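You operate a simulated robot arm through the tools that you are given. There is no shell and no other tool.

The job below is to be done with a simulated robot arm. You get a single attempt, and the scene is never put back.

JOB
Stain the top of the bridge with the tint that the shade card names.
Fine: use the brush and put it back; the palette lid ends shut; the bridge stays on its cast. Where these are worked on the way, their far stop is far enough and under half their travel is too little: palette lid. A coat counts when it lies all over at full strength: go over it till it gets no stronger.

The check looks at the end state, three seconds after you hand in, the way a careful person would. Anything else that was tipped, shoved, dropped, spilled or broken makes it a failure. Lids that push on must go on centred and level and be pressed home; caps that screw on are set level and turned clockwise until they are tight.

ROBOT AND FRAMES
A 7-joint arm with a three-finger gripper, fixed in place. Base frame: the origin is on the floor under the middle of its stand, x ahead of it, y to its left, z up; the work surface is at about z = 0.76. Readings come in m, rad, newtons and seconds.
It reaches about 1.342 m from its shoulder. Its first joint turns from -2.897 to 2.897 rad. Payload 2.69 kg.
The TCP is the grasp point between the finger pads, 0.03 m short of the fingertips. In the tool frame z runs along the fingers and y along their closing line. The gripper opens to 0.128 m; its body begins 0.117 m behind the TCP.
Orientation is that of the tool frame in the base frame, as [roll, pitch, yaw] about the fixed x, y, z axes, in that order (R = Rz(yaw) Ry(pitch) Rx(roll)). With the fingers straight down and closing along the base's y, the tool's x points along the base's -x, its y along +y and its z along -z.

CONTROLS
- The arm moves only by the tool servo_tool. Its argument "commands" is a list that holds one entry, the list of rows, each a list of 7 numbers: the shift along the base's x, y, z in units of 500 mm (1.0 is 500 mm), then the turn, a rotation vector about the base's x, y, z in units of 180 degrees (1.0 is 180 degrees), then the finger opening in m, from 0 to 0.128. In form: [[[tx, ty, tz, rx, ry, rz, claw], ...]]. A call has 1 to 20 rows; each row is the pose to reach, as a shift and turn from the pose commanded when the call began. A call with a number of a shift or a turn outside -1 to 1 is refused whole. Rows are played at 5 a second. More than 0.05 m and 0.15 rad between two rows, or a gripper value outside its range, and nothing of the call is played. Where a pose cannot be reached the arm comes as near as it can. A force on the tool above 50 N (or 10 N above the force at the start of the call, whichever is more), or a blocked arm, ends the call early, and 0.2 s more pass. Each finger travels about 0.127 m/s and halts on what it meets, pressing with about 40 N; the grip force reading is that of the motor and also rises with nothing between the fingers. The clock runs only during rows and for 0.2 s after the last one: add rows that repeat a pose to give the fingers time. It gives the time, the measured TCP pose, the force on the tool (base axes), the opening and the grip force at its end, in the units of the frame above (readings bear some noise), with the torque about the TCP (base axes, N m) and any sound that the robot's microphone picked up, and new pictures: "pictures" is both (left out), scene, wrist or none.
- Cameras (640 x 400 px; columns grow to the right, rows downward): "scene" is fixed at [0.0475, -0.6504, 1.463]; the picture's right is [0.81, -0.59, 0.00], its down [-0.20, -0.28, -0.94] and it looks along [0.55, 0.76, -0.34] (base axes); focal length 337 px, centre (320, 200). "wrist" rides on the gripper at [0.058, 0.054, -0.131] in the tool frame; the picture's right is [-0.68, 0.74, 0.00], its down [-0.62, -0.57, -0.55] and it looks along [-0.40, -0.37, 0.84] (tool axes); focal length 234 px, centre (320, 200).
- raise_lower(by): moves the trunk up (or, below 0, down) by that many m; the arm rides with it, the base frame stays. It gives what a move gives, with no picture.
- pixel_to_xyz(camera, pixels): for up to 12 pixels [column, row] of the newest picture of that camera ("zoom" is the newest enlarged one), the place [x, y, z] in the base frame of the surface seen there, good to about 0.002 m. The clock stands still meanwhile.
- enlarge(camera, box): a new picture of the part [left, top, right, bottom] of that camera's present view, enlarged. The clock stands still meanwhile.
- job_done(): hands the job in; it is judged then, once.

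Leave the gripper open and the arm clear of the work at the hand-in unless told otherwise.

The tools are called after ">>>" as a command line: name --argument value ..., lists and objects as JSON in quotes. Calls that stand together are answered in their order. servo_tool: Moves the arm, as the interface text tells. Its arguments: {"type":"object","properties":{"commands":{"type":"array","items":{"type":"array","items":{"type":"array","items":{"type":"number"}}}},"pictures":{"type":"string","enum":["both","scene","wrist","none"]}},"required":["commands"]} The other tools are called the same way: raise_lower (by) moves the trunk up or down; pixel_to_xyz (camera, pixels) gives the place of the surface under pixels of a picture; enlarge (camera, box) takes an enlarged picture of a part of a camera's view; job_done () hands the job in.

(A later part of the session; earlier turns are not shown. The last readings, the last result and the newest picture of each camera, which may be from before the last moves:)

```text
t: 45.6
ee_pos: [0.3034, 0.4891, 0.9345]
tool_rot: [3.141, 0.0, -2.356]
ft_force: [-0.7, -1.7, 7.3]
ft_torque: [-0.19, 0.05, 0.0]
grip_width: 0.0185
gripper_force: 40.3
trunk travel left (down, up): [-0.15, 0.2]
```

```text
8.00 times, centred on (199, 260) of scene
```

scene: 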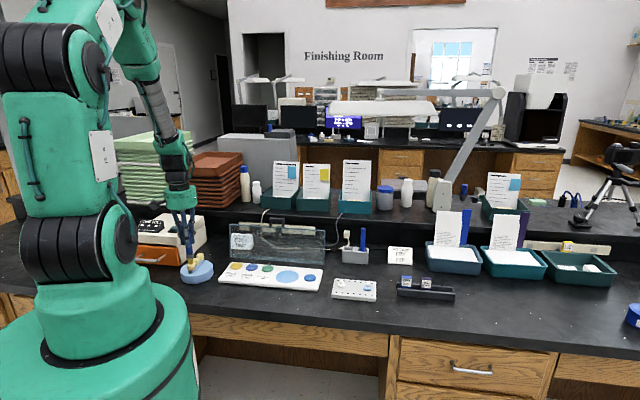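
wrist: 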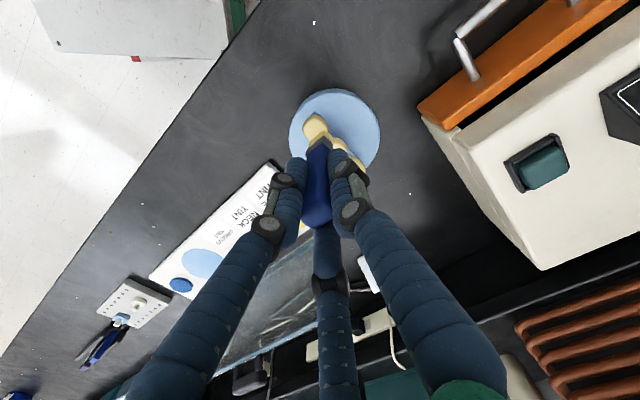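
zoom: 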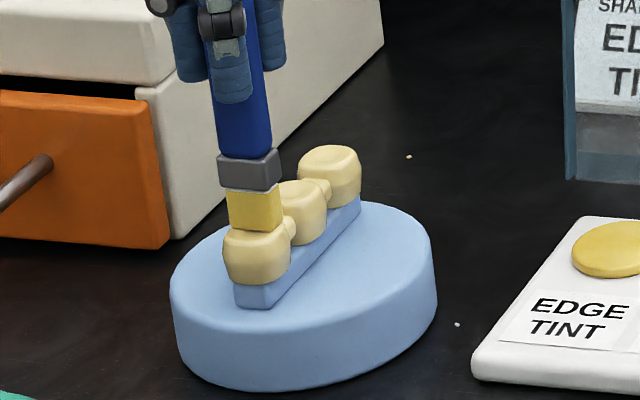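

Contact at commanded z 0.933 gives 7 N. I'll lift a little and look at what this dab did to the tooth before sweeping.

>>> servo_tool --commands '[[[0, 0, 0.01, 0, 0, 0, 0.0], [0, 0, 0.04, 0, 0, 0, 0.0], [0, 0, 0.08, 0, 0, 0, 0.0], [0, 0, 0.08, 0, 0, 0, 0.0]]]' --pictures "both"

>>> enlarge --camera "scene" --box '[171, 245, 227, 285]'

>>> enlarge --camera "wrist" --box '[260, 80, 388, 160]'

```text
t: 46.6
ee_pos: [0.3041, 0.4876, 0.9723]
tool_rot: [3.141, -0.001, -2.356]
ft_force: [-0.3, -0.3, -0.3]
ft_torque: [0.03, -0.05, 0.0]
grip_width: 0.0187
gripper_force: 40.2
trunk travel left (down, up): [-0.15, 0.2]
```

scene: 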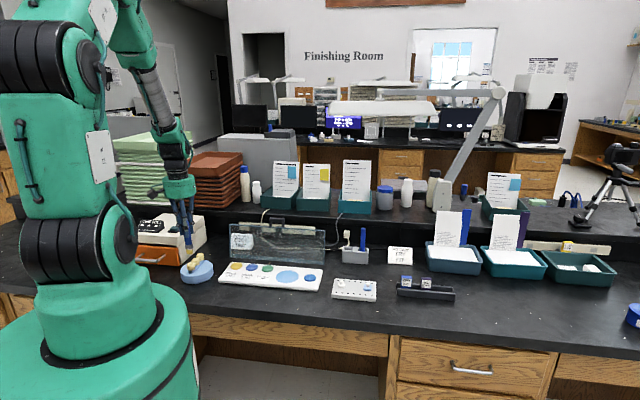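
wrist: 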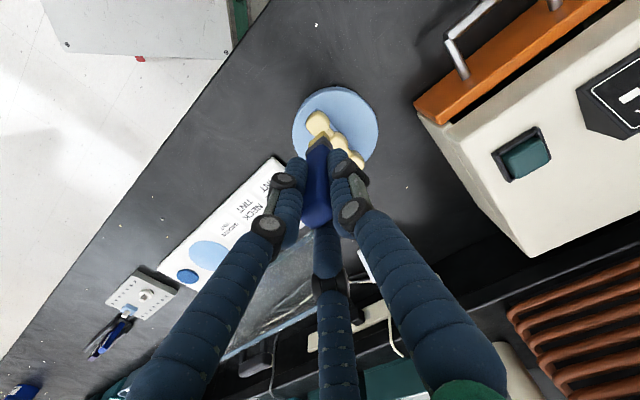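

```text
10.00 times, centred on (199, 265) of scene
```

zoom: 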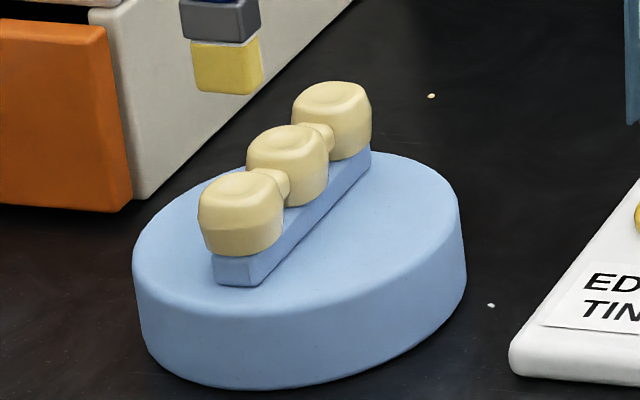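

```text
5.00 times, centred on (324, 120) of wrist
```

zoom: 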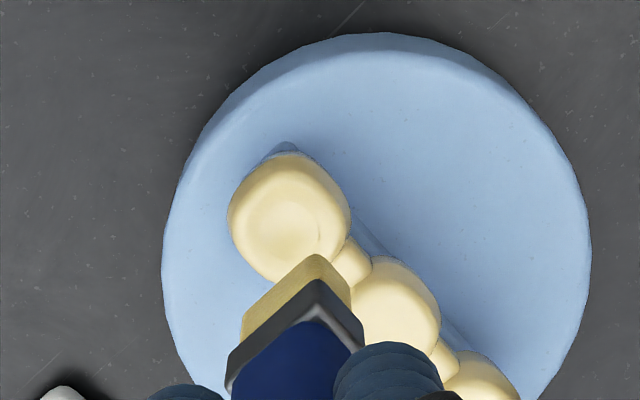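

The dab alone left no clear coat. I'll try light strokes along the first tooth (±7 mm along the bridge) at about 5 N, then look.

>>> servo_tool --commands '[[[0, 0, -0.05, 0, 0, 0, 0.0], [0, 0, -0.079, 0, 0, 0, 0.0], [-0.005, -0.005, -0.079, 0, 0, 0, 0.0], [-0.01, -0.01, -0.079, 0, 0, 0, 0.0], [-0.005, -0.005, -0.079, 0, 0, 0, 0.0], [0, 0, -0.079, 0, 0, 0, 0.0], [0.005, 0.005, -0.079, 0, 0, 0, 0.0], [0.01, 0.01, -0.079, 0, 0, 0, 0.0], [0.005, 0.005, -0.079, 0, 0, 0, 0.0], [0, 0, -0.079, 0, 0, 0, 0.0]]]' --pictures "scene"

>>> servo_tool --commands '[[[0, 0, 0.02, 0, 0, 0, 0.0], [0, 0, 0.079, 0, 0, 0, 0.0], [0, 0, 0.079, 0, 0, 0, 0.0]]]' --pictures "both"

>>> enlarge --camera "scene" --box '[171, 245, 227, 285]'

>>> enlarge --camera "wrist" --box '[260, 80, 388, 160]'

```text
t: 48.8
ee_pos: [0.3015, 0.4893, 0.9339]
tool_rot: [3.142, 0.001, -2.356]
ft_force: [0.5, -1.0, 2.7]
ft_torque: [-0.05, 0.03, 0.02]
grip_width: 0.0182
gripper_force: 40.1
trunk travel left (down, up): [-0.15, 0.2]
```

scene: 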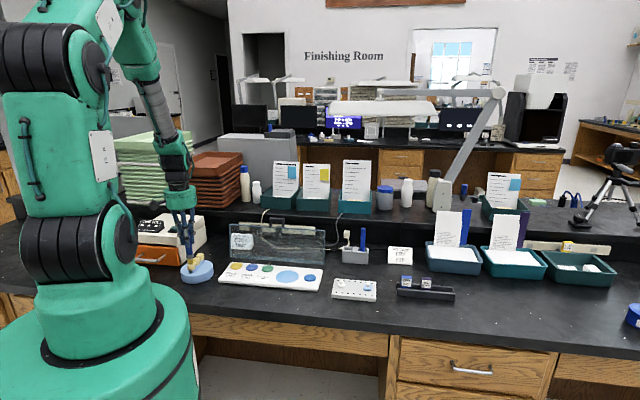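

```text
t: 49.6
ee_pos: [0.3002, 0.4883, 0.9752]
tool_rot: [-3.141, 0.002, -2.357]
ft_force: [-0.9, 0.0, 0.5]
ft_torque: [0.05, -0.01, 0.04]
grip_width: 0.0183
gripper_force: 40.0
trunk travel left (down, up): [-0.15, 0.2]
```

scene: 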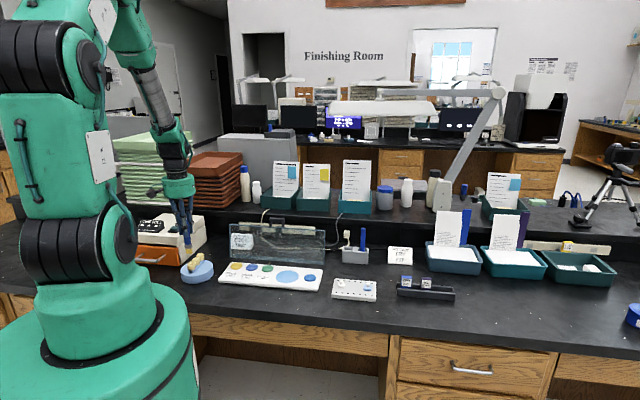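
wrist: 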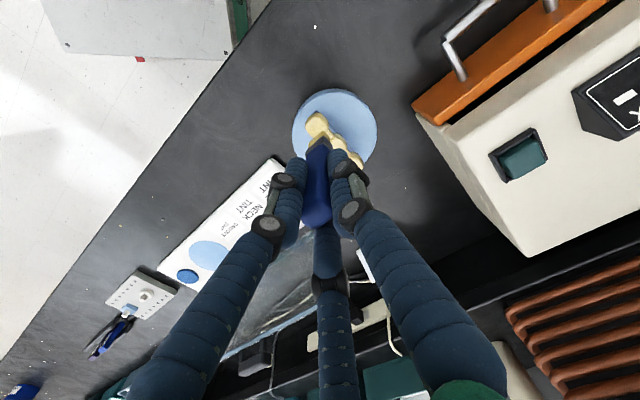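

```text
10.00 times, centred on (199, 265) of scene
```

zoom: 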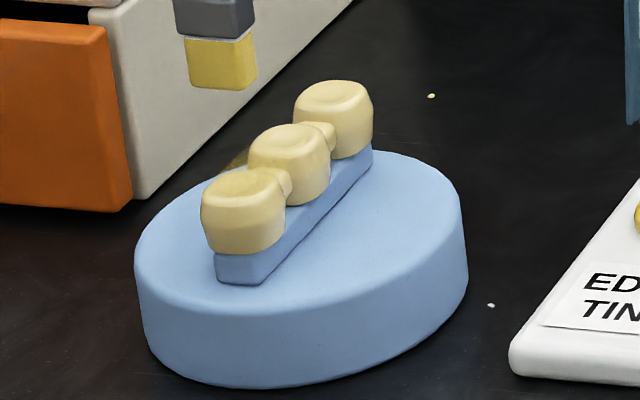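

```text
5.00 times, centred on (324, 120) of wrist
```

zoom: 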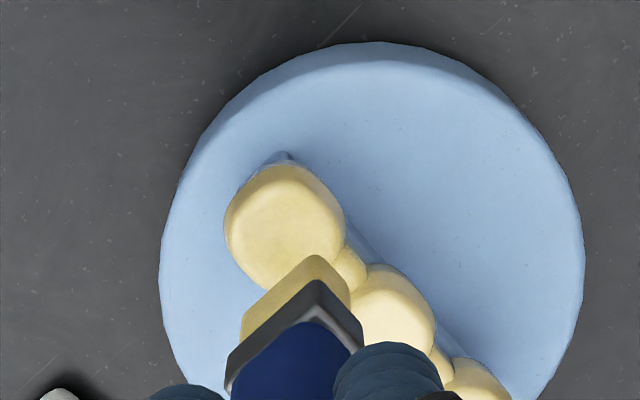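

The first tooth's top is getting yellower, but the cast may have crept by about 1 mm. I also see a yellowish patch behind the tooth in the scene zoom at (238,160), so I'll look closer.

>>> enlarge --camera "scene" --box '[181, 250, 213, 274]'

>>> pixel_to_xyz --camera "scene" --pixels '[[190, 261], [191, 260], [189, 262], [192, 259], [193, 258]]'

```text
16.00 times, centred on (197, 262) of scene
```

zoom: 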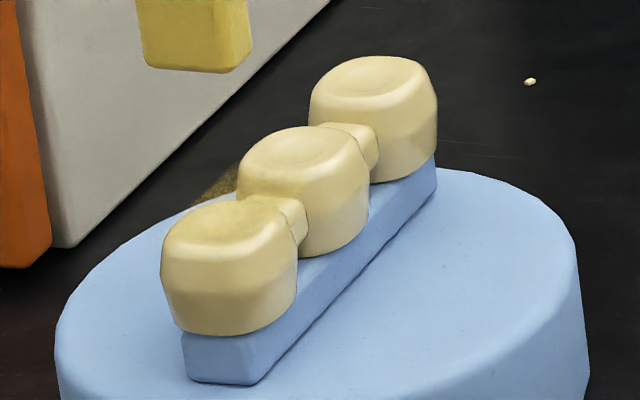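

```text
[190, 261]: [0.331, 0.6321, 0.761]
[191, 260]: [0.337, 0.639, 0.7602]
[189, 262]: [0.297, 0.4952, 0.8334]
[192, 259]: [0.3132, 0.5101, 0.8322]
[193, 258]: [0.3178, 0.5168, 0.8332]
```

>>> enlarge --camera "wrist" --box '[370, 90, 466, 180]'

>>> enlarge --camera "wrist" --box '[280, 80, 420, 200]'

```text
4.44 times, centred on (418, 135) of wrist
```

zoom: 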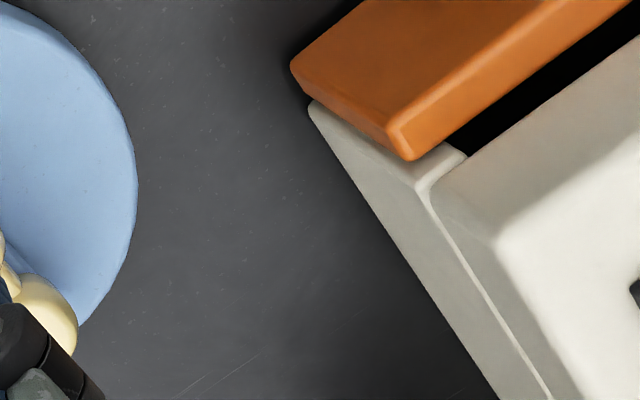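

```text
3.33 times, centred on (350, 140) of wrist
```

zoom: 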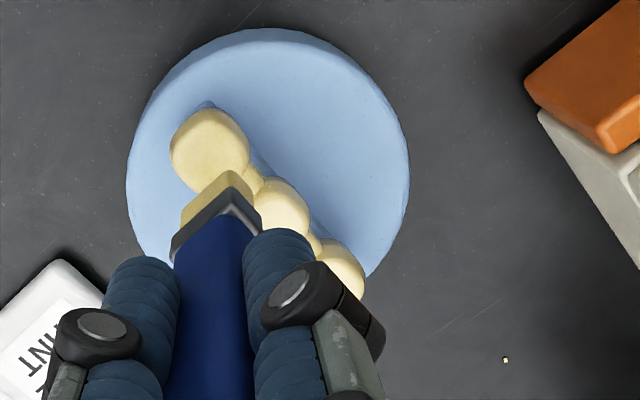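

There is no stain on the bench in the wrist view, so that patch is only a reflection of the brush. I'll check whether the cast moved by measuring the teeth and the cast rim again.

>>> pixel_to_xyz --camera "wrist" --pixels '[[316, 124], [304, 124], [328, 124], [313, 114], [320, 134], [337, 140], [292, 130], [377, 130], [335, 91]]'

>>> enlarge --camera "scene" --box '[175, 250, 223, 280]'

>>> pixel_to_xyz --camera "zoom" --pixels '[[212, 185], [272, 120], [335, 62], [165, 200], [262, 185], [190, 215], [215, 240], [325, 120], [380, 62]]'

```text
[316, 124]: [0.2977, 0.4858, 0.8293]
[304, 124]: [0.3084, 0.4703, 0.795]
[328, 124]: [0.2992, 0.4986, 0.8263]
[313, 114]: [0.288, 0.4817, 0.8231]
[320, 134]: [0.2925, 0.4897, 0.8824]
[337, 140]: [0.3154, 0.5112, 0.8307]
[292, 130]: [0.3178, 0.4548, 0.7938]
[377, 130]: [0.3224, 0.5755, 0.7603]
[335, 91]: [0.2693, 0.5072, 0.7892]
```

```text
13.33 times, centred on (199, 265) of scene
```

zoom: 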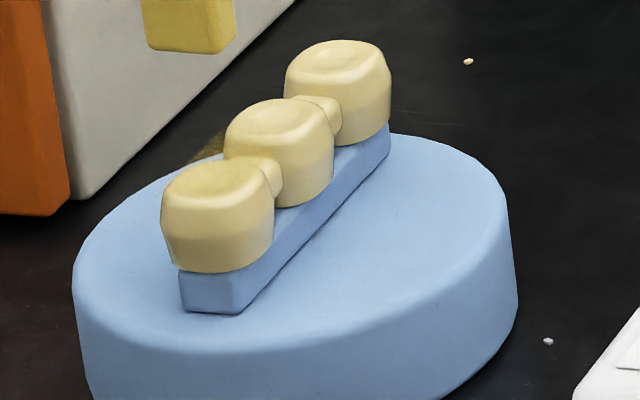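

```text
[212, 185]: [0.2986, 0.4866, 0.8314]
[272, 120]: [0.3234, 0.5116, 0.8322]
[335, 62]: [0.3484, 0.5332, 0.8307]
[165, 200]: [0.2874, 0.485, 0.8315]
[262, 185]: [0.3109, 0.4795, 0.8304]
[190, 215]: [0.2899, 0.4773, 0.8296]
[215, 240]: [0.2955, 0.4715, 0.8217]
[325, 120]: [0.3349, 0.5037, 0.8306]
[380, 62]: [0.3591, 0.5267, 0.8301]
```

The cast crept by about 1–2 mm, so I'll press much more lightly, around 1–2 N. Now I'll cover the first tooth in three side-by-side lanes with back-and-forth strokes.

>>> servo_tool --commands '[[[-0.0025, 0.0065, -0.05, 0, 0, 0, 0.0], [-0.0025, 0.0065, -0.0786, 0, 0, 0, 0.0], [-0.0124, -0.0034, -0.0786, 0, 0, 0, 0.0], [-0.0025, 0.0065, -0.0786, 0, 0, 0, 0.0], [0.0074, 0.0164, -0.0786, 0, 0, 0, 0.0], [-0.0025, 0.0065, -0.0786, 0, 0, 0, 0.0], [-0.0124, -0.0034, -0.0786, 0, 0, 0, 0.0], [-0.0068, -0.009, -0.0786, 0, 0, 0, 0.0], [0.0031, 0.0008, -0.0786, 0, 0, 0, 0.0], [0.013, 0.0107, -0.0786, 0, 0, 0, 0.0], [0.0031, 0.0008, -0.0786, 0, 0, 0, 0.0], [-0.0068, -0.009, -0.0786, 0, 0, 0, 0.0], [-0.0011, -0.0147, -0.0786, 0, 0, 0, 0.0], [0.0088, -0.0048, -0.0786, 0, 0, 0, 0.0], [0.0187, 0.0051, -0.0786, 0, 0, 0, 0.0], [0.0088, -0.0048, -0.0786, 0, 0, 0, 0.0], [-0.0011, -0.0147, -0.0786, 0, 0, 0, 0.0], [0.0088, -0.0048, -0.0786, 0, 0, 0, 0.0]]]' --pictures "none"

>>> servo_tool --commands '[[[-0.0057, 0.0056, 0.02, 0, 0, 0, 0.0], [-0.0057, 0.0056, 0.0786, 0, 0, 0, 0.0], [-0.0057, 0.0056, 0.0786, 0, 0, 0, 0.0]]]' --pictures "both"

>>> enlarge --camera "wrist" --box '[260, 80, 388, 160]'

>>> enlarge --camera "scene" --box '[175, 250, 223, 280]'

```text
t: 53.4
ee_pos: [0.3056, 0.4859, 0.9341]
tool_rot: [3.141, 0.0, -2.353]
ft_force: [-0.4, -0.1, -0.7]
ft_torque: [-0.01, -0.02, -0.04]
grip_width: 0.0186
gripper_force: 39.7
trunk travel left (down, up): [-0.15, 0.2]
```

```text
t: 54.2
ee_pos: [0.3039, 0.4891, 0.9734]
tool_rot: [3.14, 0.0, -2.356]
ft_force: [-0.7, -0.3, -0.5]
ft_torque: [0.05, -0.03, -0.04]
grip_width: 0.018
gripper_force: 39.9
trunk travel left (down, up): [-0.15, 0.2]
```

scene: 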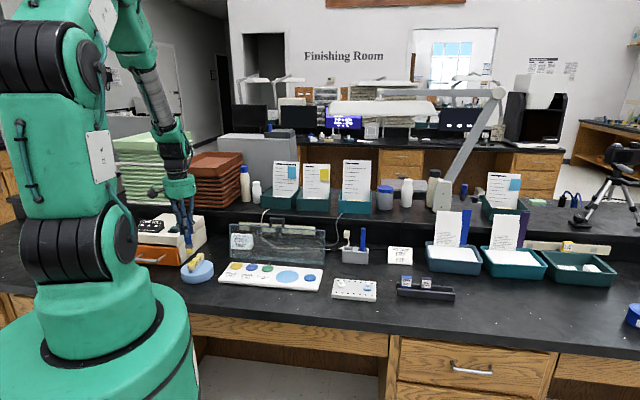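
wrist: 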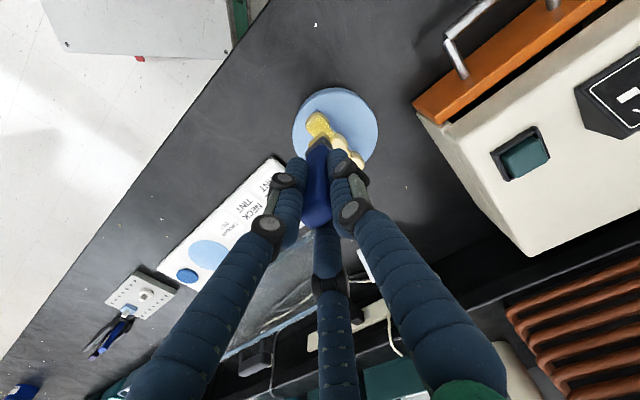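

```text
5.00 times, centred on (324, 120) of wrist
```

zoom: 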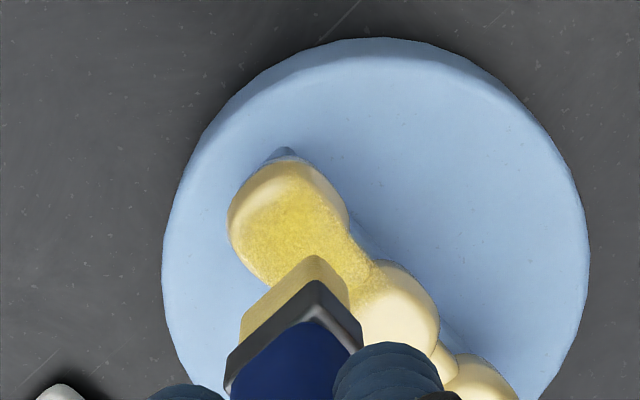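

```text
13.33 times, centred on (199, 265) of scene
```

zoom: 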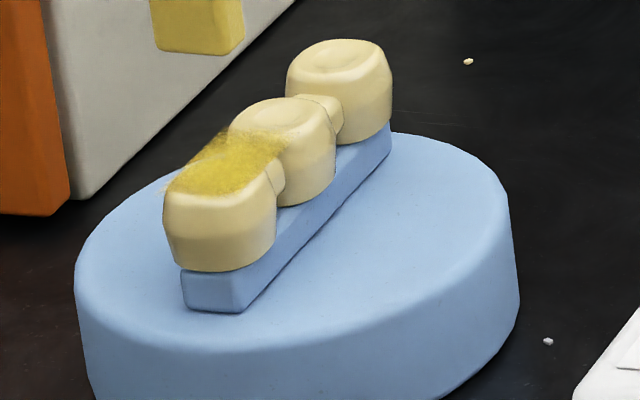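

Now the tint is laying on well even at near-zero force: most of the first tooth's top is yellow, in a patch that extends toward the second tooth. The front rim is still bare. I'll zoom in from the wrist and measure the painted borders to correct my aim.

>>> enlarge --camera "wrist" --box '[292, 100, 356, 150]'

>>> pixel_to_xyz --camera "zoom" --pixels '[[140, 190], [200, 110], [260, 110], [320, 190], [230, 250], [230, 180], [380, 300], [350, 260], [290, 140], [160, 260], [120, 200], [220, 90]]'

>>> enlarge --camera "scene" --box '[181, 250, 213, 274]'

```text
8.00 times, centred on (324, 125) of wrist
```

zoom: 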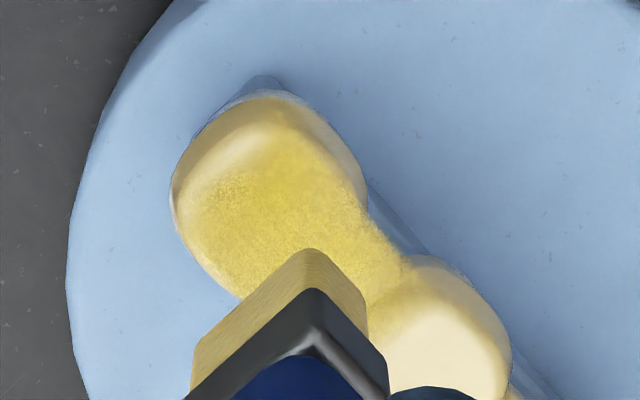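

```text
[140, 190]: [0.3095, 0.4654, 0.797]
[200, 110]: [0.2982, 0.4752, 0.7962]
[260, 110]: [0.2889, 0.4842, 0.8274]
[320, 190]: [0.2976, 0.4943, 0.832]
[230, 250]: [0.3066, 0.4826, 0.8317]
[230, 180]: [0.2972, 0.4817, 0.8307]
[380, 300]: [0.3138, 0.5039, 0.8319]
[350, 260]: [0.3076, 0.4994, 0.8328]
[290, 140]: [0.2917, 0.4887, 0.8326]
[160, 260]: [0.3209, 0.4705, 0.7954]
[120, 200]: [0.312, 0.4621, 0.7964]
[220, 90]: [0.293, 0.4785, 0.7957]
```

```text
16.00 times, centred on (197, 262) of scene
```

zoom: 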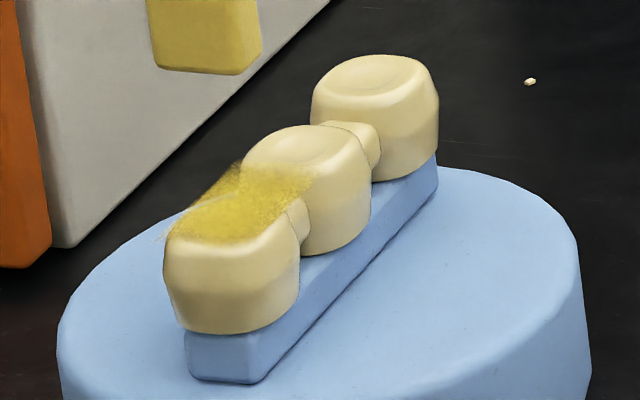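

>>> pixel_to_xyz --camera "zoom" --pixels '[[175, 238], [210, 242], [250, 240], [190, 200], [235, 168], [280, 205], [310, 172], [300, 185], [215, 250], [270, 225], [185, 250], [288, 190]]'

```text
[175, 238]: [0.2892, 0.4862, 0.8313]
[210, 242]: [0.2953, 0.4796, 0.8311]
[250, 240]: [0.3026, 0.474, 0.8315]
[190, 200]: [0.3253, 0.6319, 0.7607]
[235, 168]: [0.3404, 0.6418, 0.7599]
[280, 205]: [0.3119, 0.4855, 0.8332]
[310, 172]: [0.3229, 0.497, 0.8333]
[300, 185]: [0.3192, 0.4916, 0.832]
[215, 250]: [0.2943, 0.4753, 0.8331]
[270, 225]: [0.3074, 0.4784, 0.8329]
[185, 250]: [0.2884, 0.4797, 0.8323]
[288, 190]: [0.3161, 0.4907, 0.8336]
```

The tint edge is at v 0.548, so the brush acts right under the TCP. I'll now sweep one lane lightly along the whole bridge, from the front of the first tooth to the back of the third, at the same light height. Then I'll check the force and the look.

>>> servo_tool --commands '[[[-0.0283, -0.0141, -0.05, 0, 0, 0, 0.0], [-0.0283, -0.0141, -0.0786, 0, 0, 0, 0.0], [-0.0153, -0.0011, -0.0786, 0, 0, 0, 0.0], [-0.0023, 0.0119, -0.0786, 0, 0, 0, 0.0], [0.0107, 0.0249, -0.0786, 0, 0, 0, 0.0], [0.0238, 0.0379, -0.0786, 0, 0, 0, 0.0], [0.0368, 0.0509, -0.0786, 0, 0, 0, 0.0], [0.0498, 0.0639, -0.0786, 0, 0, 0, 0.0], [0.0628, 0.0769, -0.0786, 0, 0, 0, 0.0], [0.0758, 0.0899, -0.0786, 0, 0, 0, 0.0], [0.0888, 0.1029, -0.0786, 0, 0, 0, 0.0], [0.1018, 0.1159, -0.0786, 0, 0, 0, 0.0], [0.1018, 0.1159, -0.0786, 0, 0, 0, 0.0]]]' --pictures "none"

>>> servo_tool --commands '[[[0, 0, 0.03, 0, 0, 0, 0.0], [0.03, 0.03, 0.1, 0, 0, 0, 0.0], [0.06, 0.06, 0.14, 0, 0, 0, 0.0], [0.06, 0.06, 0.14, 0, 0, 0, 0.0]]]' --pictures "both"

>>> enlarge --camera "scene" --box '[175, 250, 223, 280]'

>>> enlarge --camera "wrist" --box '[240, 60, 368, 140]'

```text
t: 57.0
ee_pos: [0.3552, 0.5483, 0.9346]
tool_rot: [3.142, 0.0, -2.359]
ft_force: [0.4, 0.1, -1.9]
ft_torque: [0.0, 0.02, -0.01]
grip_width: 0.0184
gripper_force: 39.8
trunk travel left (down, up): [-0.15, 0.2]
```

```text
t: 58.0
ee_pos: [0.3863, 0.5789, 1.0034]
tool_rot: [-3.141, 0.0, -2.353]
ft_force: [0.9, 0.0, -0.2]
ft_torque: [-0.03, -0.03, 0.01]
grip_width: 0.0186
gripper_force: 40.6
trunk travel left (down, up): [-0.15, 0.2]
```

scene: 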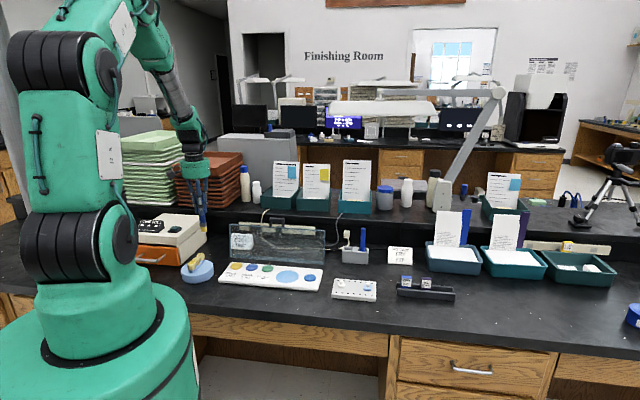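
wrist: 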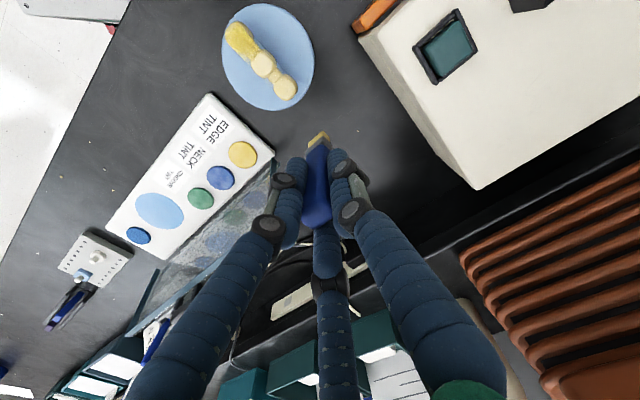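

```text
13.33 times, centred on (199, 265) of scene
```

zoom: 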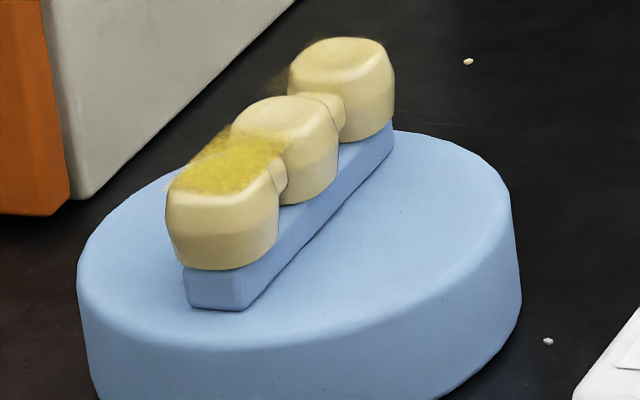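

```text
5.00 times, centred on (304, 100) of wrist
```

zoom: 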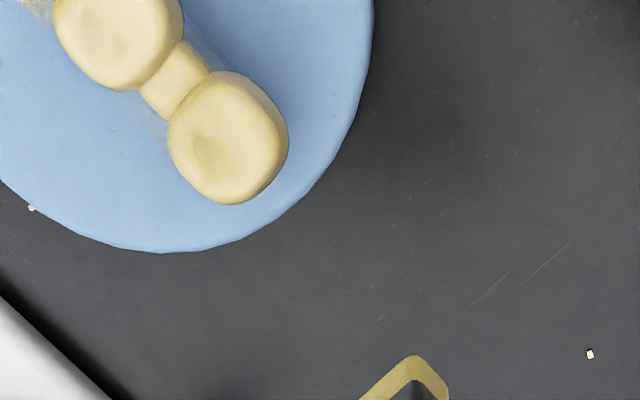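

One pass leaves a faint coat on teeth 2 and 3, and the cast has crept about 3–4 mm toward the back. I'll make the next strokes frontward only, and lighter, which should bring it back. First I'll measure the teeth from this clear wrist view.

>>> enlarge --camera "wrist" --box '[216, 10, 312, 110]'

>>> pixel_to_xyz --camera "wrist" --pixels '[[240, 36], [263, 65], [285, 88], [232, 22], [255, 5], [222, 55], [280, 108], [314, 45], [228, 24], [294, 97]]'

```text
4.00 times, centred on (264, 60) of wrist
```

zoom: 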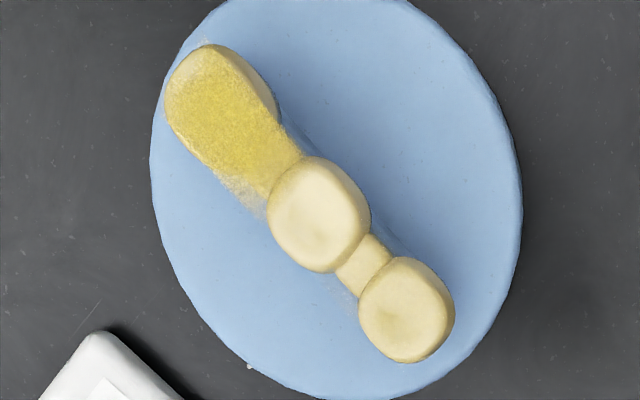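

```text
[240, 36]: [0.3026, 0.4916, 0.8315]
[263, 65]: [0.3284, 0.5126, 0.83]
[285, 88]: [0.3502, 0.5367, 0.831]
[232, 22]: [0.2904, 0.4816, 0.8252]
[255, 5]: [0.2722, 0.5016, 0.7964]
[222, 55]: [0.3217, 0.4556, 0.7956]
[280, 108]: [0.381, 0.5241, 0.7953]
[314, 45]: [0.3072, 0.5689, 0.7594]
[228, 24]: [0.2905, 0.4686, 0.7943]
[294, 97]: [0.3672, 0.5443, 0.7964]
```

Tooth 1 is well coated; teeth 2 and 3 need more. Next is a frontward sweep along the middle lane, from behind tooth 3 to in front of tooth 1, then a lift and return above the start.

>>> servo_tool --commands '[[[-0.0387, -0.0529, -0.05, 0, 0, 0, 0.0], [-0.0387, -0.0529, -0.11, 0, 0, 0, 0.0], [-0.0387, -0.0529, -0.1398, 0, 0, 0, 0.0], [-0.0515, -0.0656, -0.1398, 0, 0, 0, 0.0], [-0.0642, -0.0783, -0.1398, 0, 0, 0, 0.0], [-0.0769, -0.0911, -0.1398, 0, 0, 0, 0.0], [-0.0896, -0.1038, -0.1398, 0, 0, 0, 0.0], [-0.1024, -0.1165, -0.1398, 0, 0, 0, 0.0], [-0.1151, -0.1292, -0.1398, 0, 0, 0, 0.0], [-0.1278, -0.142, -0.1398, 0, 0, 0, 0.0], [-0.1406, -0.1547, -0.1398, 0, 0, 0, 0.0], [-0.1533, -0.1674, -0.1398, 0, 0, 0, 0.0], [-0.166, -0.1801, -0.1398, 0, 0, 0, 0.0], [-0.1787, -0.1929, -0.1398, 0, 0, 0, 0.0], [-0.1886, -0.2028, -0.1398, 0, 0, 0, 0.0], [-0.1886, -0.2028, -0.11, 0, 0, 0, 0.0], [-0.139, -0.153, -0.1, 0, 0, 0, 0.0], [-0.089, -0.103, -0.08, 0, 0, 0, 0.0], [-0.03, -0.03, -0.04, 0, 0, 0, 0.0], [0, 0, 0, 0, 0, 0, 0.0]]]' --pictures "wrist"

>>> enlarge --camera "wrist" --box '[216, 10, 312, 110]'

>>> enlarge --camera "scene" --box '[175, 250, 223, 280]'

```text
refused: row 19 steps farther than a row can; nothing moved
```

```text
4.00 times, centred on (264, 60) of wrist
```

zoom: 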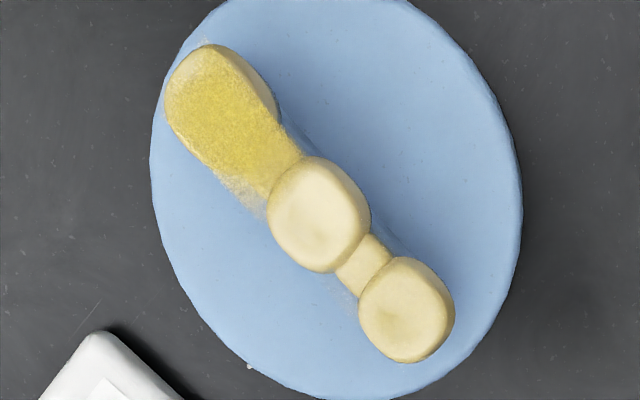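

```text
13.33 times, centred on (199, 265) of scene
```

zoom: 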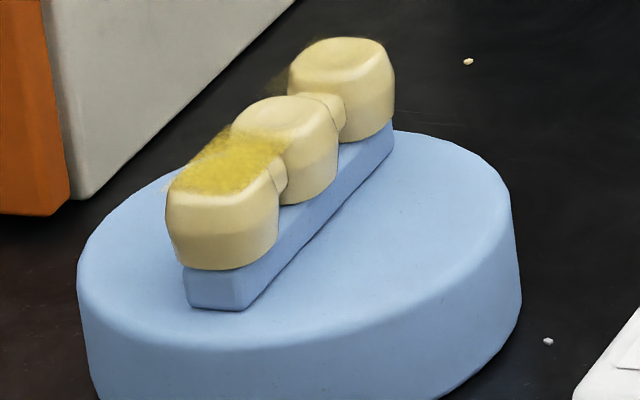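

The move was refused because one return step was slightly too long, and nothing moved. I'll resend it with shorter return steps.

>>> servo_tool --commands '[[[-0.0387, -0.0529, -0.05, 0, 0, 0, 0.0], [-0.0387, -0.0529, -0.11, 0, 0, 0, 0.0], [-0.0387, -0.0529, -0.1398, 0, 0, 0, 0.0], [-0.0515, -0.0656, -0.1398, 0, 0, 0, 0.0], [-0.0642, -0.0783, -0.1398, 0, 0, 0, 0.0], [-0.0769, -0.0911, -0.1398, 0, 0, 0, 0.0], [-0.0896, -0.1038, -0.1398, 0, 0, 0, 0.0], [-0.1024, -0.1165, -0.1398, 0, 0, 0, 0.0], [-0.1151, -0.1292, -0.1398, 0, 0, 0, 0.0], [-0.1278, -0.142, -0.1398, 0, 0, 0, 0.0], [-0.1406, -0.1547, -0.1398, 0, 0, 0, 0.0], [-0.1533, -0.1674, -0.1398, 0, 0, 0, 0.0], [-0.166, -0.1801, -0.1398, 0, 0, 0, 0.0], [-0.1787, -0.1929, -0.1398, 0, 0, 0, 0.0], [-0.1886, -0.2028, -0.1398, 0, 0, 0, 0.0], [-0.1886, -0.2028, -0.11, 0, 0, 0, 0.0], [-0.139, -0.153, -0.1, 0, 0, 0, 0.0], [-0.085, -0.095, -0.075, 0, 0, 0, 0.0], [-0.04, -0.045, -0.035, 0, 0, 0, 0.0], [0, 0, 0, 0, 0, 0, 0.0]]]' --pictures "wrist"

>>> enlarge --camera "wrist" --box '[216, 10, 312, 110]'

>>> enlarge --camera "scene" --box '[175, 250, 223, 280]'

```text
t: 62.2
ee_pos: [0.3823, 0.5764, 1.0028]
tool_rot: [3.141, 0.001, -2.354]
ft_force: [-0.5, -0.6, 0.5]
ft_torque: [0.05, -0.05, 0.0]
grip_width: 0.0184
gripper_force: 40.1
trunk travel left (down, up): [-0.15, 0.2]
```

wrist: 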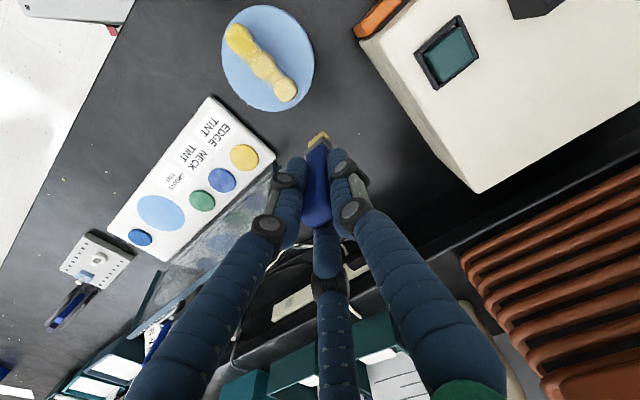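

```text
4.00 times, centred on (264, 60) of wrist
```

zoom: 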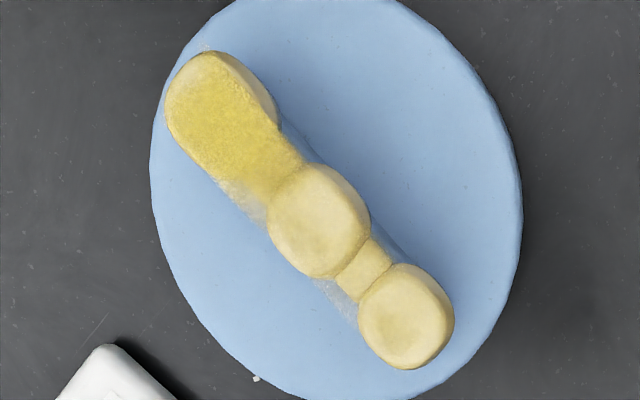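

```text
13.33 times, centred on (199, 265) of scene
```

zoom: 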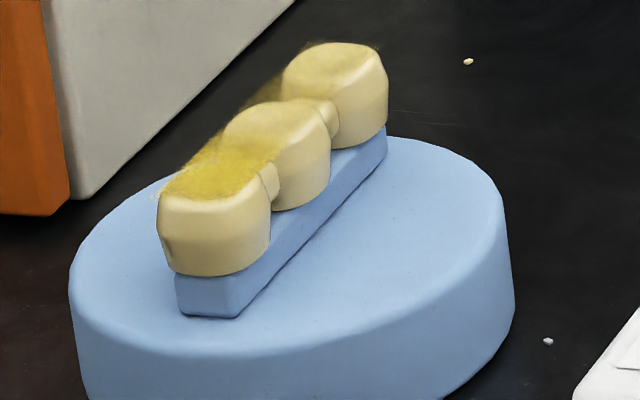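

The coat is building on teeth 2 and 3, and the frontward stroke slid the cast back almost exactly to its original place. I'll keep alternating directions: front on the left lane, back on the right lane, front in the middle.

>>> servo_tool --commands '[[[-0.0283, -0.0283, -0.06, 0, 0, 0, 0.0], [-0.0458, -0.0458, -0.11, 0, 0, 0, 0.0], [-0.0458, -0.0458, -0.1398, 0, 0, 0, 0.0], [-0.0608, -0.0608, -0.1398, 0, 0, 0, 0.0], [-0.0758, -0.0758, -0.1398, 0, 0, 0, 0.0], [-0.0908, -0.0908, -0.1398, 0, 0, 0, 0.0], [-0.1058, -0.1058, -0.1398, 0, 0, 0, 0.0], [-0.1208, -0.1208, -0.1398, 0, 0, 0, 0.0], [-0.1357, -0.1357, -0.1398, 0, 0, 0, 0.0], [-0.1507, -0.1507, -0.1398, 0, 0, 0, 0.0], [-0.1657, -0.1657, -0.1398, 0, 0, 0, 0.0], [-0.1807, -0.1807, -0.1398, 0, 0, 0, 0.0], [-0.1957, -0.1957, -0.1398, 0, 0, 0, 0.0], [-0.1816, -0.2098, -0.1398, 0, 0, 0, 0.0], [-0.1666, -0.1949, -0.1398, 0, 0, 0, 0.0], [-0.1516, -0.1799, -0.1398, 0, 0, 0, 0.0], [-0.1366, -0.1649, -0.1398, 0, 0, 0, 0.0], [-0.1216, -0.1499, -0.1398, 0, 0, 0, 0.0], [-0.1066, -0.1349, -0.1398, 0, 0, 0, 0.0], [-0.0916, -0.1199, -0.1398, 0, 0, 0, 0.0]]]' --pictures "none"

>>> servo_tool --commands '[[[0.015, 0.015, 0, 0, 0, 0, 0.0], [0.03, 0.03, 0, 0, 0, 0, 0.0], [0.045, 0.045, 0, 0, 0, 0, 0.0], [0.06, 0.06, 0, 0, 0, 0, 0.0], [0.0529, 0.067, 0, 0, 0, 0, 0.0], [0.0379, 0.052, 0, 0, 0, 0, 0.0], [0.0229, 0.037, 0, 0, 0, 0, 0.0], [0.0079, 0.0221, 0, 0, 0, 0, 0.0], [-0.0071, 0.0071, 0, 0, 0, 0, 0.0], [-0.0221, -0.0079, 0, 0, 0, 0, 0.0], [-0.037, -0.0229, 0, 0, 0, 0, 0.0], [-0.052, -0.0379, 0, 0, 0, 0, 0.0], [-0.067, -0.0529, 0, 0, 0, 0, 0.0], [-0.082, -0.0679, 0, 0, 0, 0, 0.0], [-0.097, -0.0829, 0, 0, 0, 0, 0.0], [-0.097, -0.0829, 0.03, 0, 0, 0, 0.0], [-0.05, -0.035, 0.06, 0, 0, 0, 0.0], [0.0, 0.02, 0.09, 0, 0, 0, 0.0], [0.05, 0.07, 0.12, 0, 0, 0, 0.0], [0.0916, 0.1199, 0.1398, 0, 0, 0, 0.0]]]' --pictures "both"

>>> enlarge --camera "wrist" --box '[216, 10, 312, 110]'

>>> enlarge --camera "scene" --box '[175, 250, 223, 280]'

```text
t: 66.4
ee_pos: [0.3376, 0.5165, 0.9353]
tool_rot: [-3.141, 0.001, -2.354]
ft_force: [0.5, 0.0, -0.5]
ft_torque: [0.07, -0.02, 0.0]
grip_width: 0.0185
gripper_force: 40.2
trunk travel left (down, up): [-0.15, 0.2]
```

```text
t: 70.6
ee_pos: [0.3853, 0.5769, 1.0048]
tool_rot: [-3.141, 0.001, -2.354]
ft_force: [0.3, -0.3, -0.2]
ft_torque: [0.03, -0.02, 0.01]
grip_width: 0.0184
gripper_force: 39.9
trunk travel left (down, up): [-0.15, 0.2]
```

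scene: 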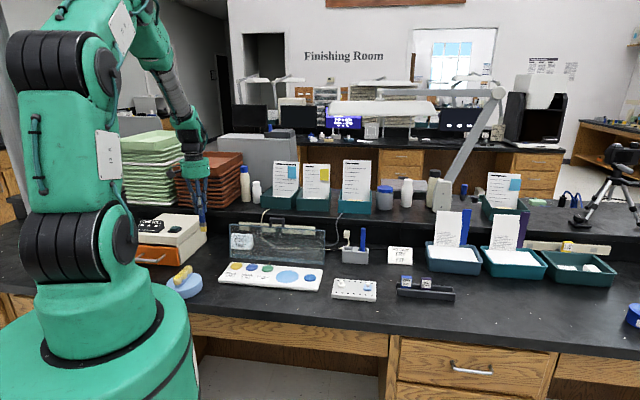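
wrist: 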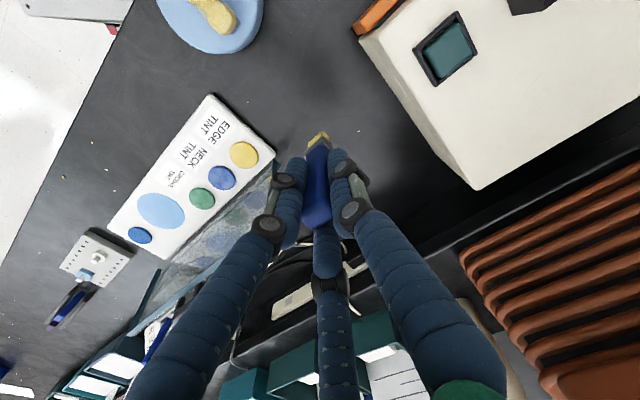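

```text
4.00 times, centred on (264, 60) of wrist
```

zoom: 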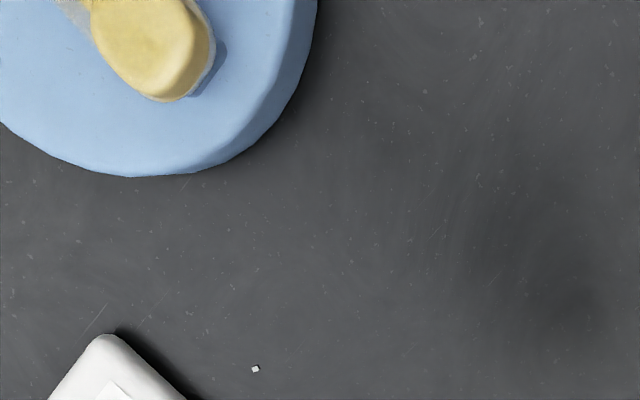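

```text
13.33 times, centred on (199, 265) of scene
```

zoom: 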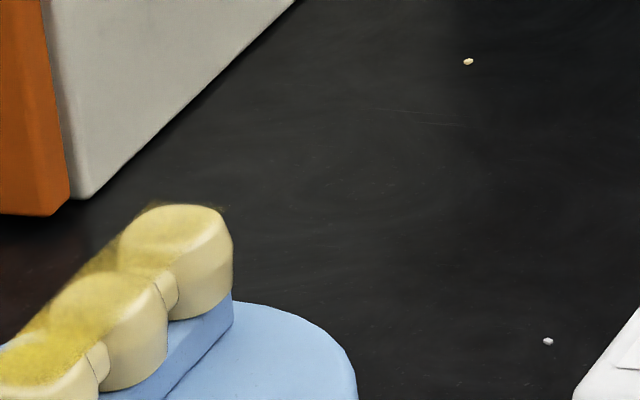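

The cast has been dragged toward the front: tooth 3 is now at scene zoom (175,225). The brush must have caught the tooth's back edge. I'll stop and assess where the cast sits relative to the bench edge.

>>> enlarge --camera "scene" --box '[140, 250, 236, 320]'

>>> pixel_to_xyz --camera "scene" --pixels '[[188, 266], [181, 274], [176, 280], [200, 283], [190, 290], [175, 295], [183, 299], [167, 287], [202, 275], [183, 290], [188, 305], [200, 300]]'

```text
5.71 times, centred on (188, 285) of scene
```

zoom: 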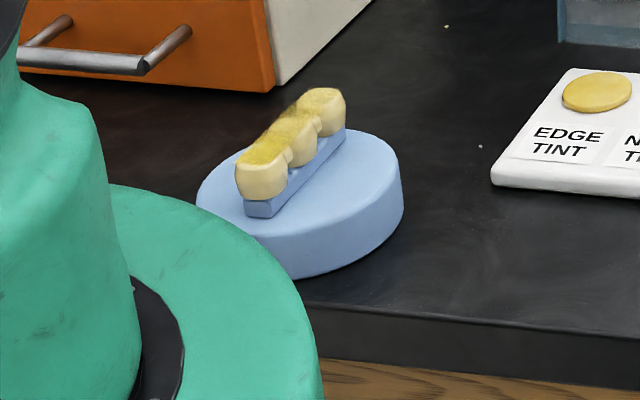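

```text
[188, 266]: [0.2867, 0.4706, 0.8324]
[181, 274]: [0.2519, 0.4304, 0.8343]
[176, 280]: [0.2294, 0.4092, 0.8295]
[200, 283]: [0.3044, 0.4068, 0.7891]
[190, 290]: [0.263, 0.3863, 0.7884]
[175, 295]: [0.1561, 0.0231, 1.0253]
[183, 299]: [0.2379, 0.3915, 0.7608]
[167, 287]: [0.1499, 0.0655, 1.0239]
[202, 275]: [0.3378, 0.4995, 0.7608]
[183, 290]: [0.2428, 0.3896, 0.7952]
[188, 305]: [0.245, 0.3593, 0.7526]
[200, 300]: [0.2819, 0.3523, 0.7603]
```

The cast is still fully on the bench (front edge at v about 0.445, bench edge about 0.43) and the bridge is still seated, but it slid 89 mm forward. The cause was entering the tooth from outside at stroke height. From now on I'll only land on top and lift off before leaving an edge, and later I'll push the cast back. First a good look from above.

>>> servo_tool --commands '[[[-0.042, -0.042, 0, 0, 0, 0, 0.0], [-0.084, -0.084, 0, 0, 0, 0, 0.0], [-0.126, -0.126, 0, 0, 0, 0, 0.0], [-0.126, -0.126, 0, 0, 0, 0, 0.0]]]' --pictures "both"

>>> enlarge --camera "wrist" --box '[216, 10, 312, 110]'

>>> pixel_to_xyz --camera "zoom" --pixels '[[222, 100], [318, 214], [406, 310], [180, 60], [440, 350], [190, 120], [255, 90], [285, 230], [345, 190], [370, 330], [440, 290]]'

```text
t: 71.6
ee_pos: [0.3213, 0.513, 1.0055]
tool_rot: [-3.14, -0.001, -2.353]
ft_force: [-0.8, 0.4, -0.2]
ft_torque: [0.0, 0.01, 0.0]
grip_width: 0.0184
gripper_force: 39.9
trunk travel left (down, up): [-0.15, 0.2]
```

scene: 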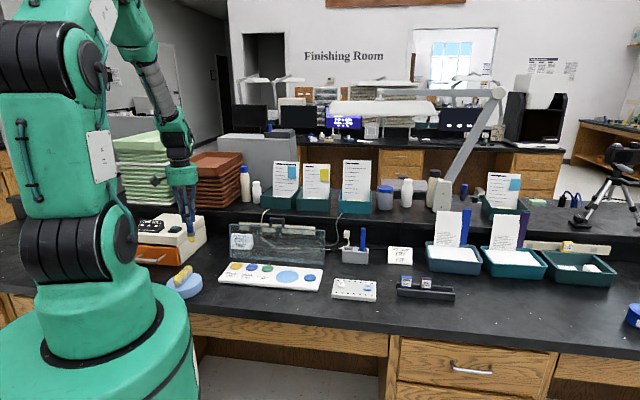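
wrist: 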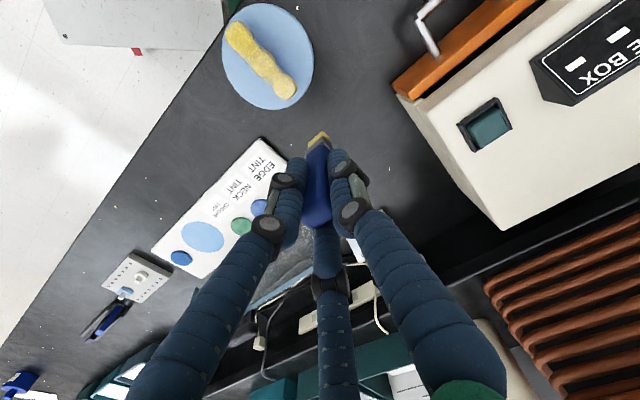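

```text
4.00 times, centred on (264, 60) of wrist
```

zoom: 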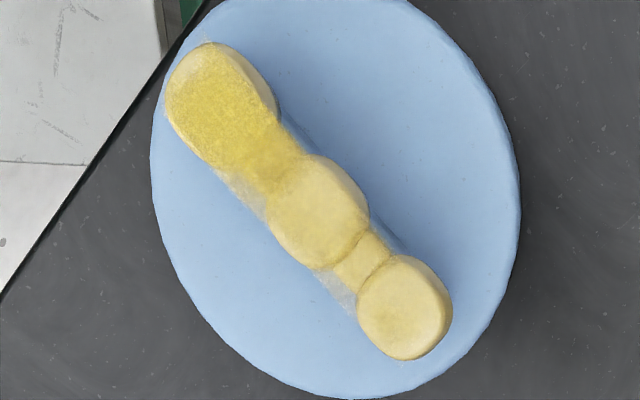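

```text
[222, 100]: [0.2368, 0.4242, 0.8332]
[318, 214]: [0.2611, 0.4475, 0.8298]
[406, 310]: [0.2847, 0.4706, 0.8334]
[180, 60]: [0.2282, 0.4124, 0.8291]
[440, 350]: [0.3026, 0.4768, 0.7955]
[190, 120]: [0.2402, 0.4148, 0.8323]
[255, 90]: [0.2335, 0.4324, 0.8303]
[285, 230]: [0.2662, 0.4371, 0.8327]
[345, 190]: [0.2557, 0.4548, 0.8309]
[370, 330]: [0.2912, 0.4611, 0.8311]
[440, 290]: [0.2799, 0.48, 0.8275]
```

The coat is strong on tooth 1 and thinner on teeth 2 and 3. I'll re-dip the brush on the yellow pad before continuing, using the same approach as before.

>>> servo_tool --commands '[[[0.05, -0.025, 0, 0, 0, -0.033, 0.0], [0.105, -0.052, 0, 0, 0, -0.067, 0.0], [0.16, -0.079, 0, 0, 0, -0.1, 0.0], [0.215, -0.106, 0, 0, 0, -0.133, 0.0], [0.2619, -0.1297, -0.02, 0, 0, -0.1667, 0.0], [0.2619, -0.1297, -0.1, 0, 0, -0.1667, 0.0], [0.2619, -0.1297, -0.18, 0, 0, -0.1667, 0.0], [0.2619, -0.1297, -0.225, 0, 0, -0.1667, 0.0], [0.2619, -0.1297, -0.2384, 0, 0, -0.1667, 0.0], [0.2619, -0.1297, -0.2384, 0, 0, -0.1667, 0.0]]]' --pictures "scene"

>>> enlarge --camera "scene" --box '[205, 230, 285, 290]'

```text
t: 73.8
ee_pos: [0.4506, 0.4498, 0.8856]
tool_rot: [3.141, 0.002, -2.881]
ft_force: [-3.0, -0.9, 12.8]
ft_torque: [-0.06, 0.23, -0.03]
grip_width: 0.0183
gripper_force: 40.3
trunk travel left (down, up): [-0.15, 0.2]
```

scene: 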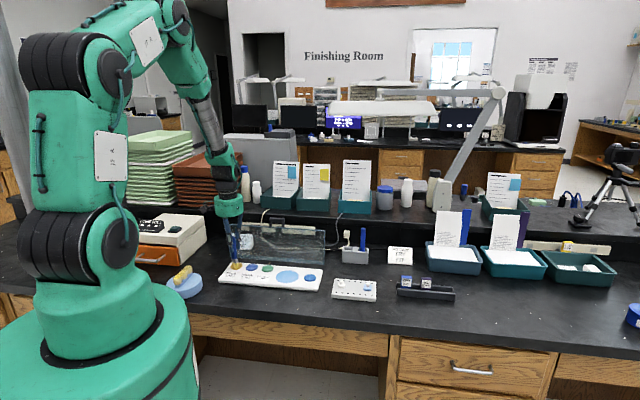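

```text
6.67 times, centred on (245, 260) of scene
```

zoom: 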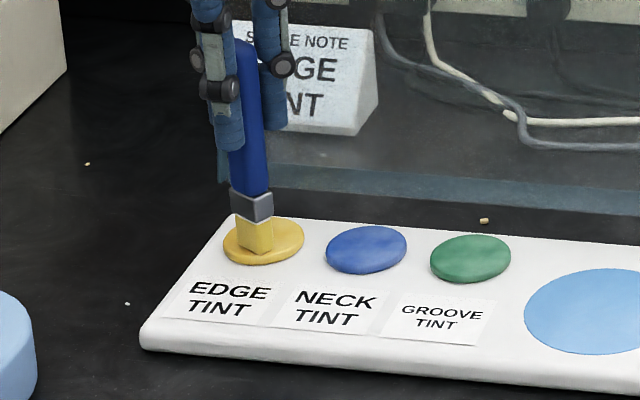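

The pad contact force is now a bit higher at the same height, so the brush sits about 0.6 mm lower in the grip than before. I'll account for that. Now I'll lift, turn back and position 10 mm above the centre of tooth 1 at its new place (0.2372, 0.4239).

>>> servo_tool --commands '[[[0, 0, 0.06, 0, 0, 0, 0.0], [0, 0, 0.14, 0, 0, 0, 0.0], [0, 0, 0.231, 0, 0, 0, 0.0], [-0.08, -0.01, 0.231, 0, 0, 0.033, 0.0], [-0.16, -0.02, 0.231, 0, 0, 0.067, 0.0], [-0.24, -0.03, 0.231, 0, 0, 0.1, 0.0], [-0.32, -0.04, 0.231, 0, 0, 0.133, 0.0], [-0.4, -0.048, 0.231, 0, 0, 0.1667, 0.0], [-0.4314, -0.051, 0.19, 0, 0, 0.1667, 0.0], [-0.4314, -0.051, 0.125, 0, 0, 0.1667, 0.0], [-0.4314, -0.051, 0.125, 0, 0, 0.1667, 0.0]]]' --pictures "both"

>>> enlarge --camera "scene" --box '[150, 250, 222, 305]'

```text
t: 76.2
ee_pos: [0.2364, 0.424, 0.9464]
tool_rot: [3.14, 0.0, -2.355]
ft_force: [-0.4, 1.0, -0.7]
ft_torque: [0.0, 0.04, 0.02]
grip_width: 0.0185
gripper_force: 40.2
trunk travel left (down, up): [-0.15, 0.2]
```

scene: 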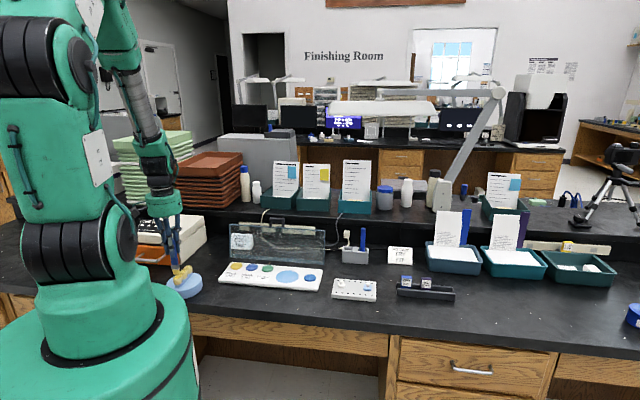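
wrist: 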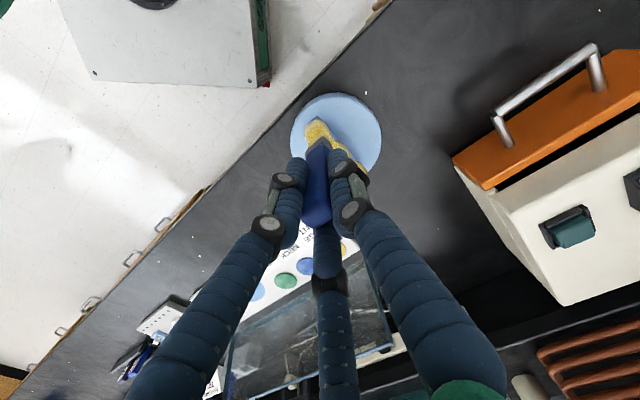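

```text
7.27 times, centred on (186, 278) of scene
```

zoom: 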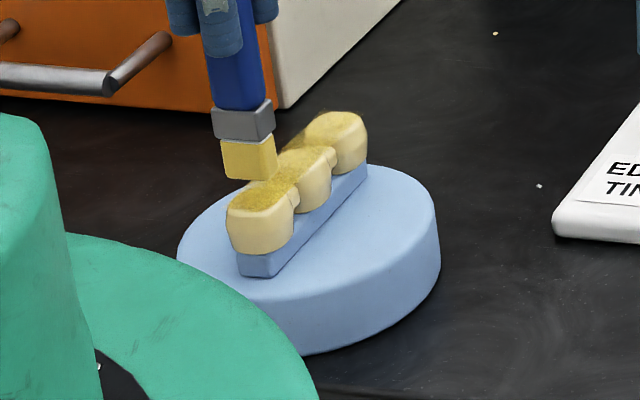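

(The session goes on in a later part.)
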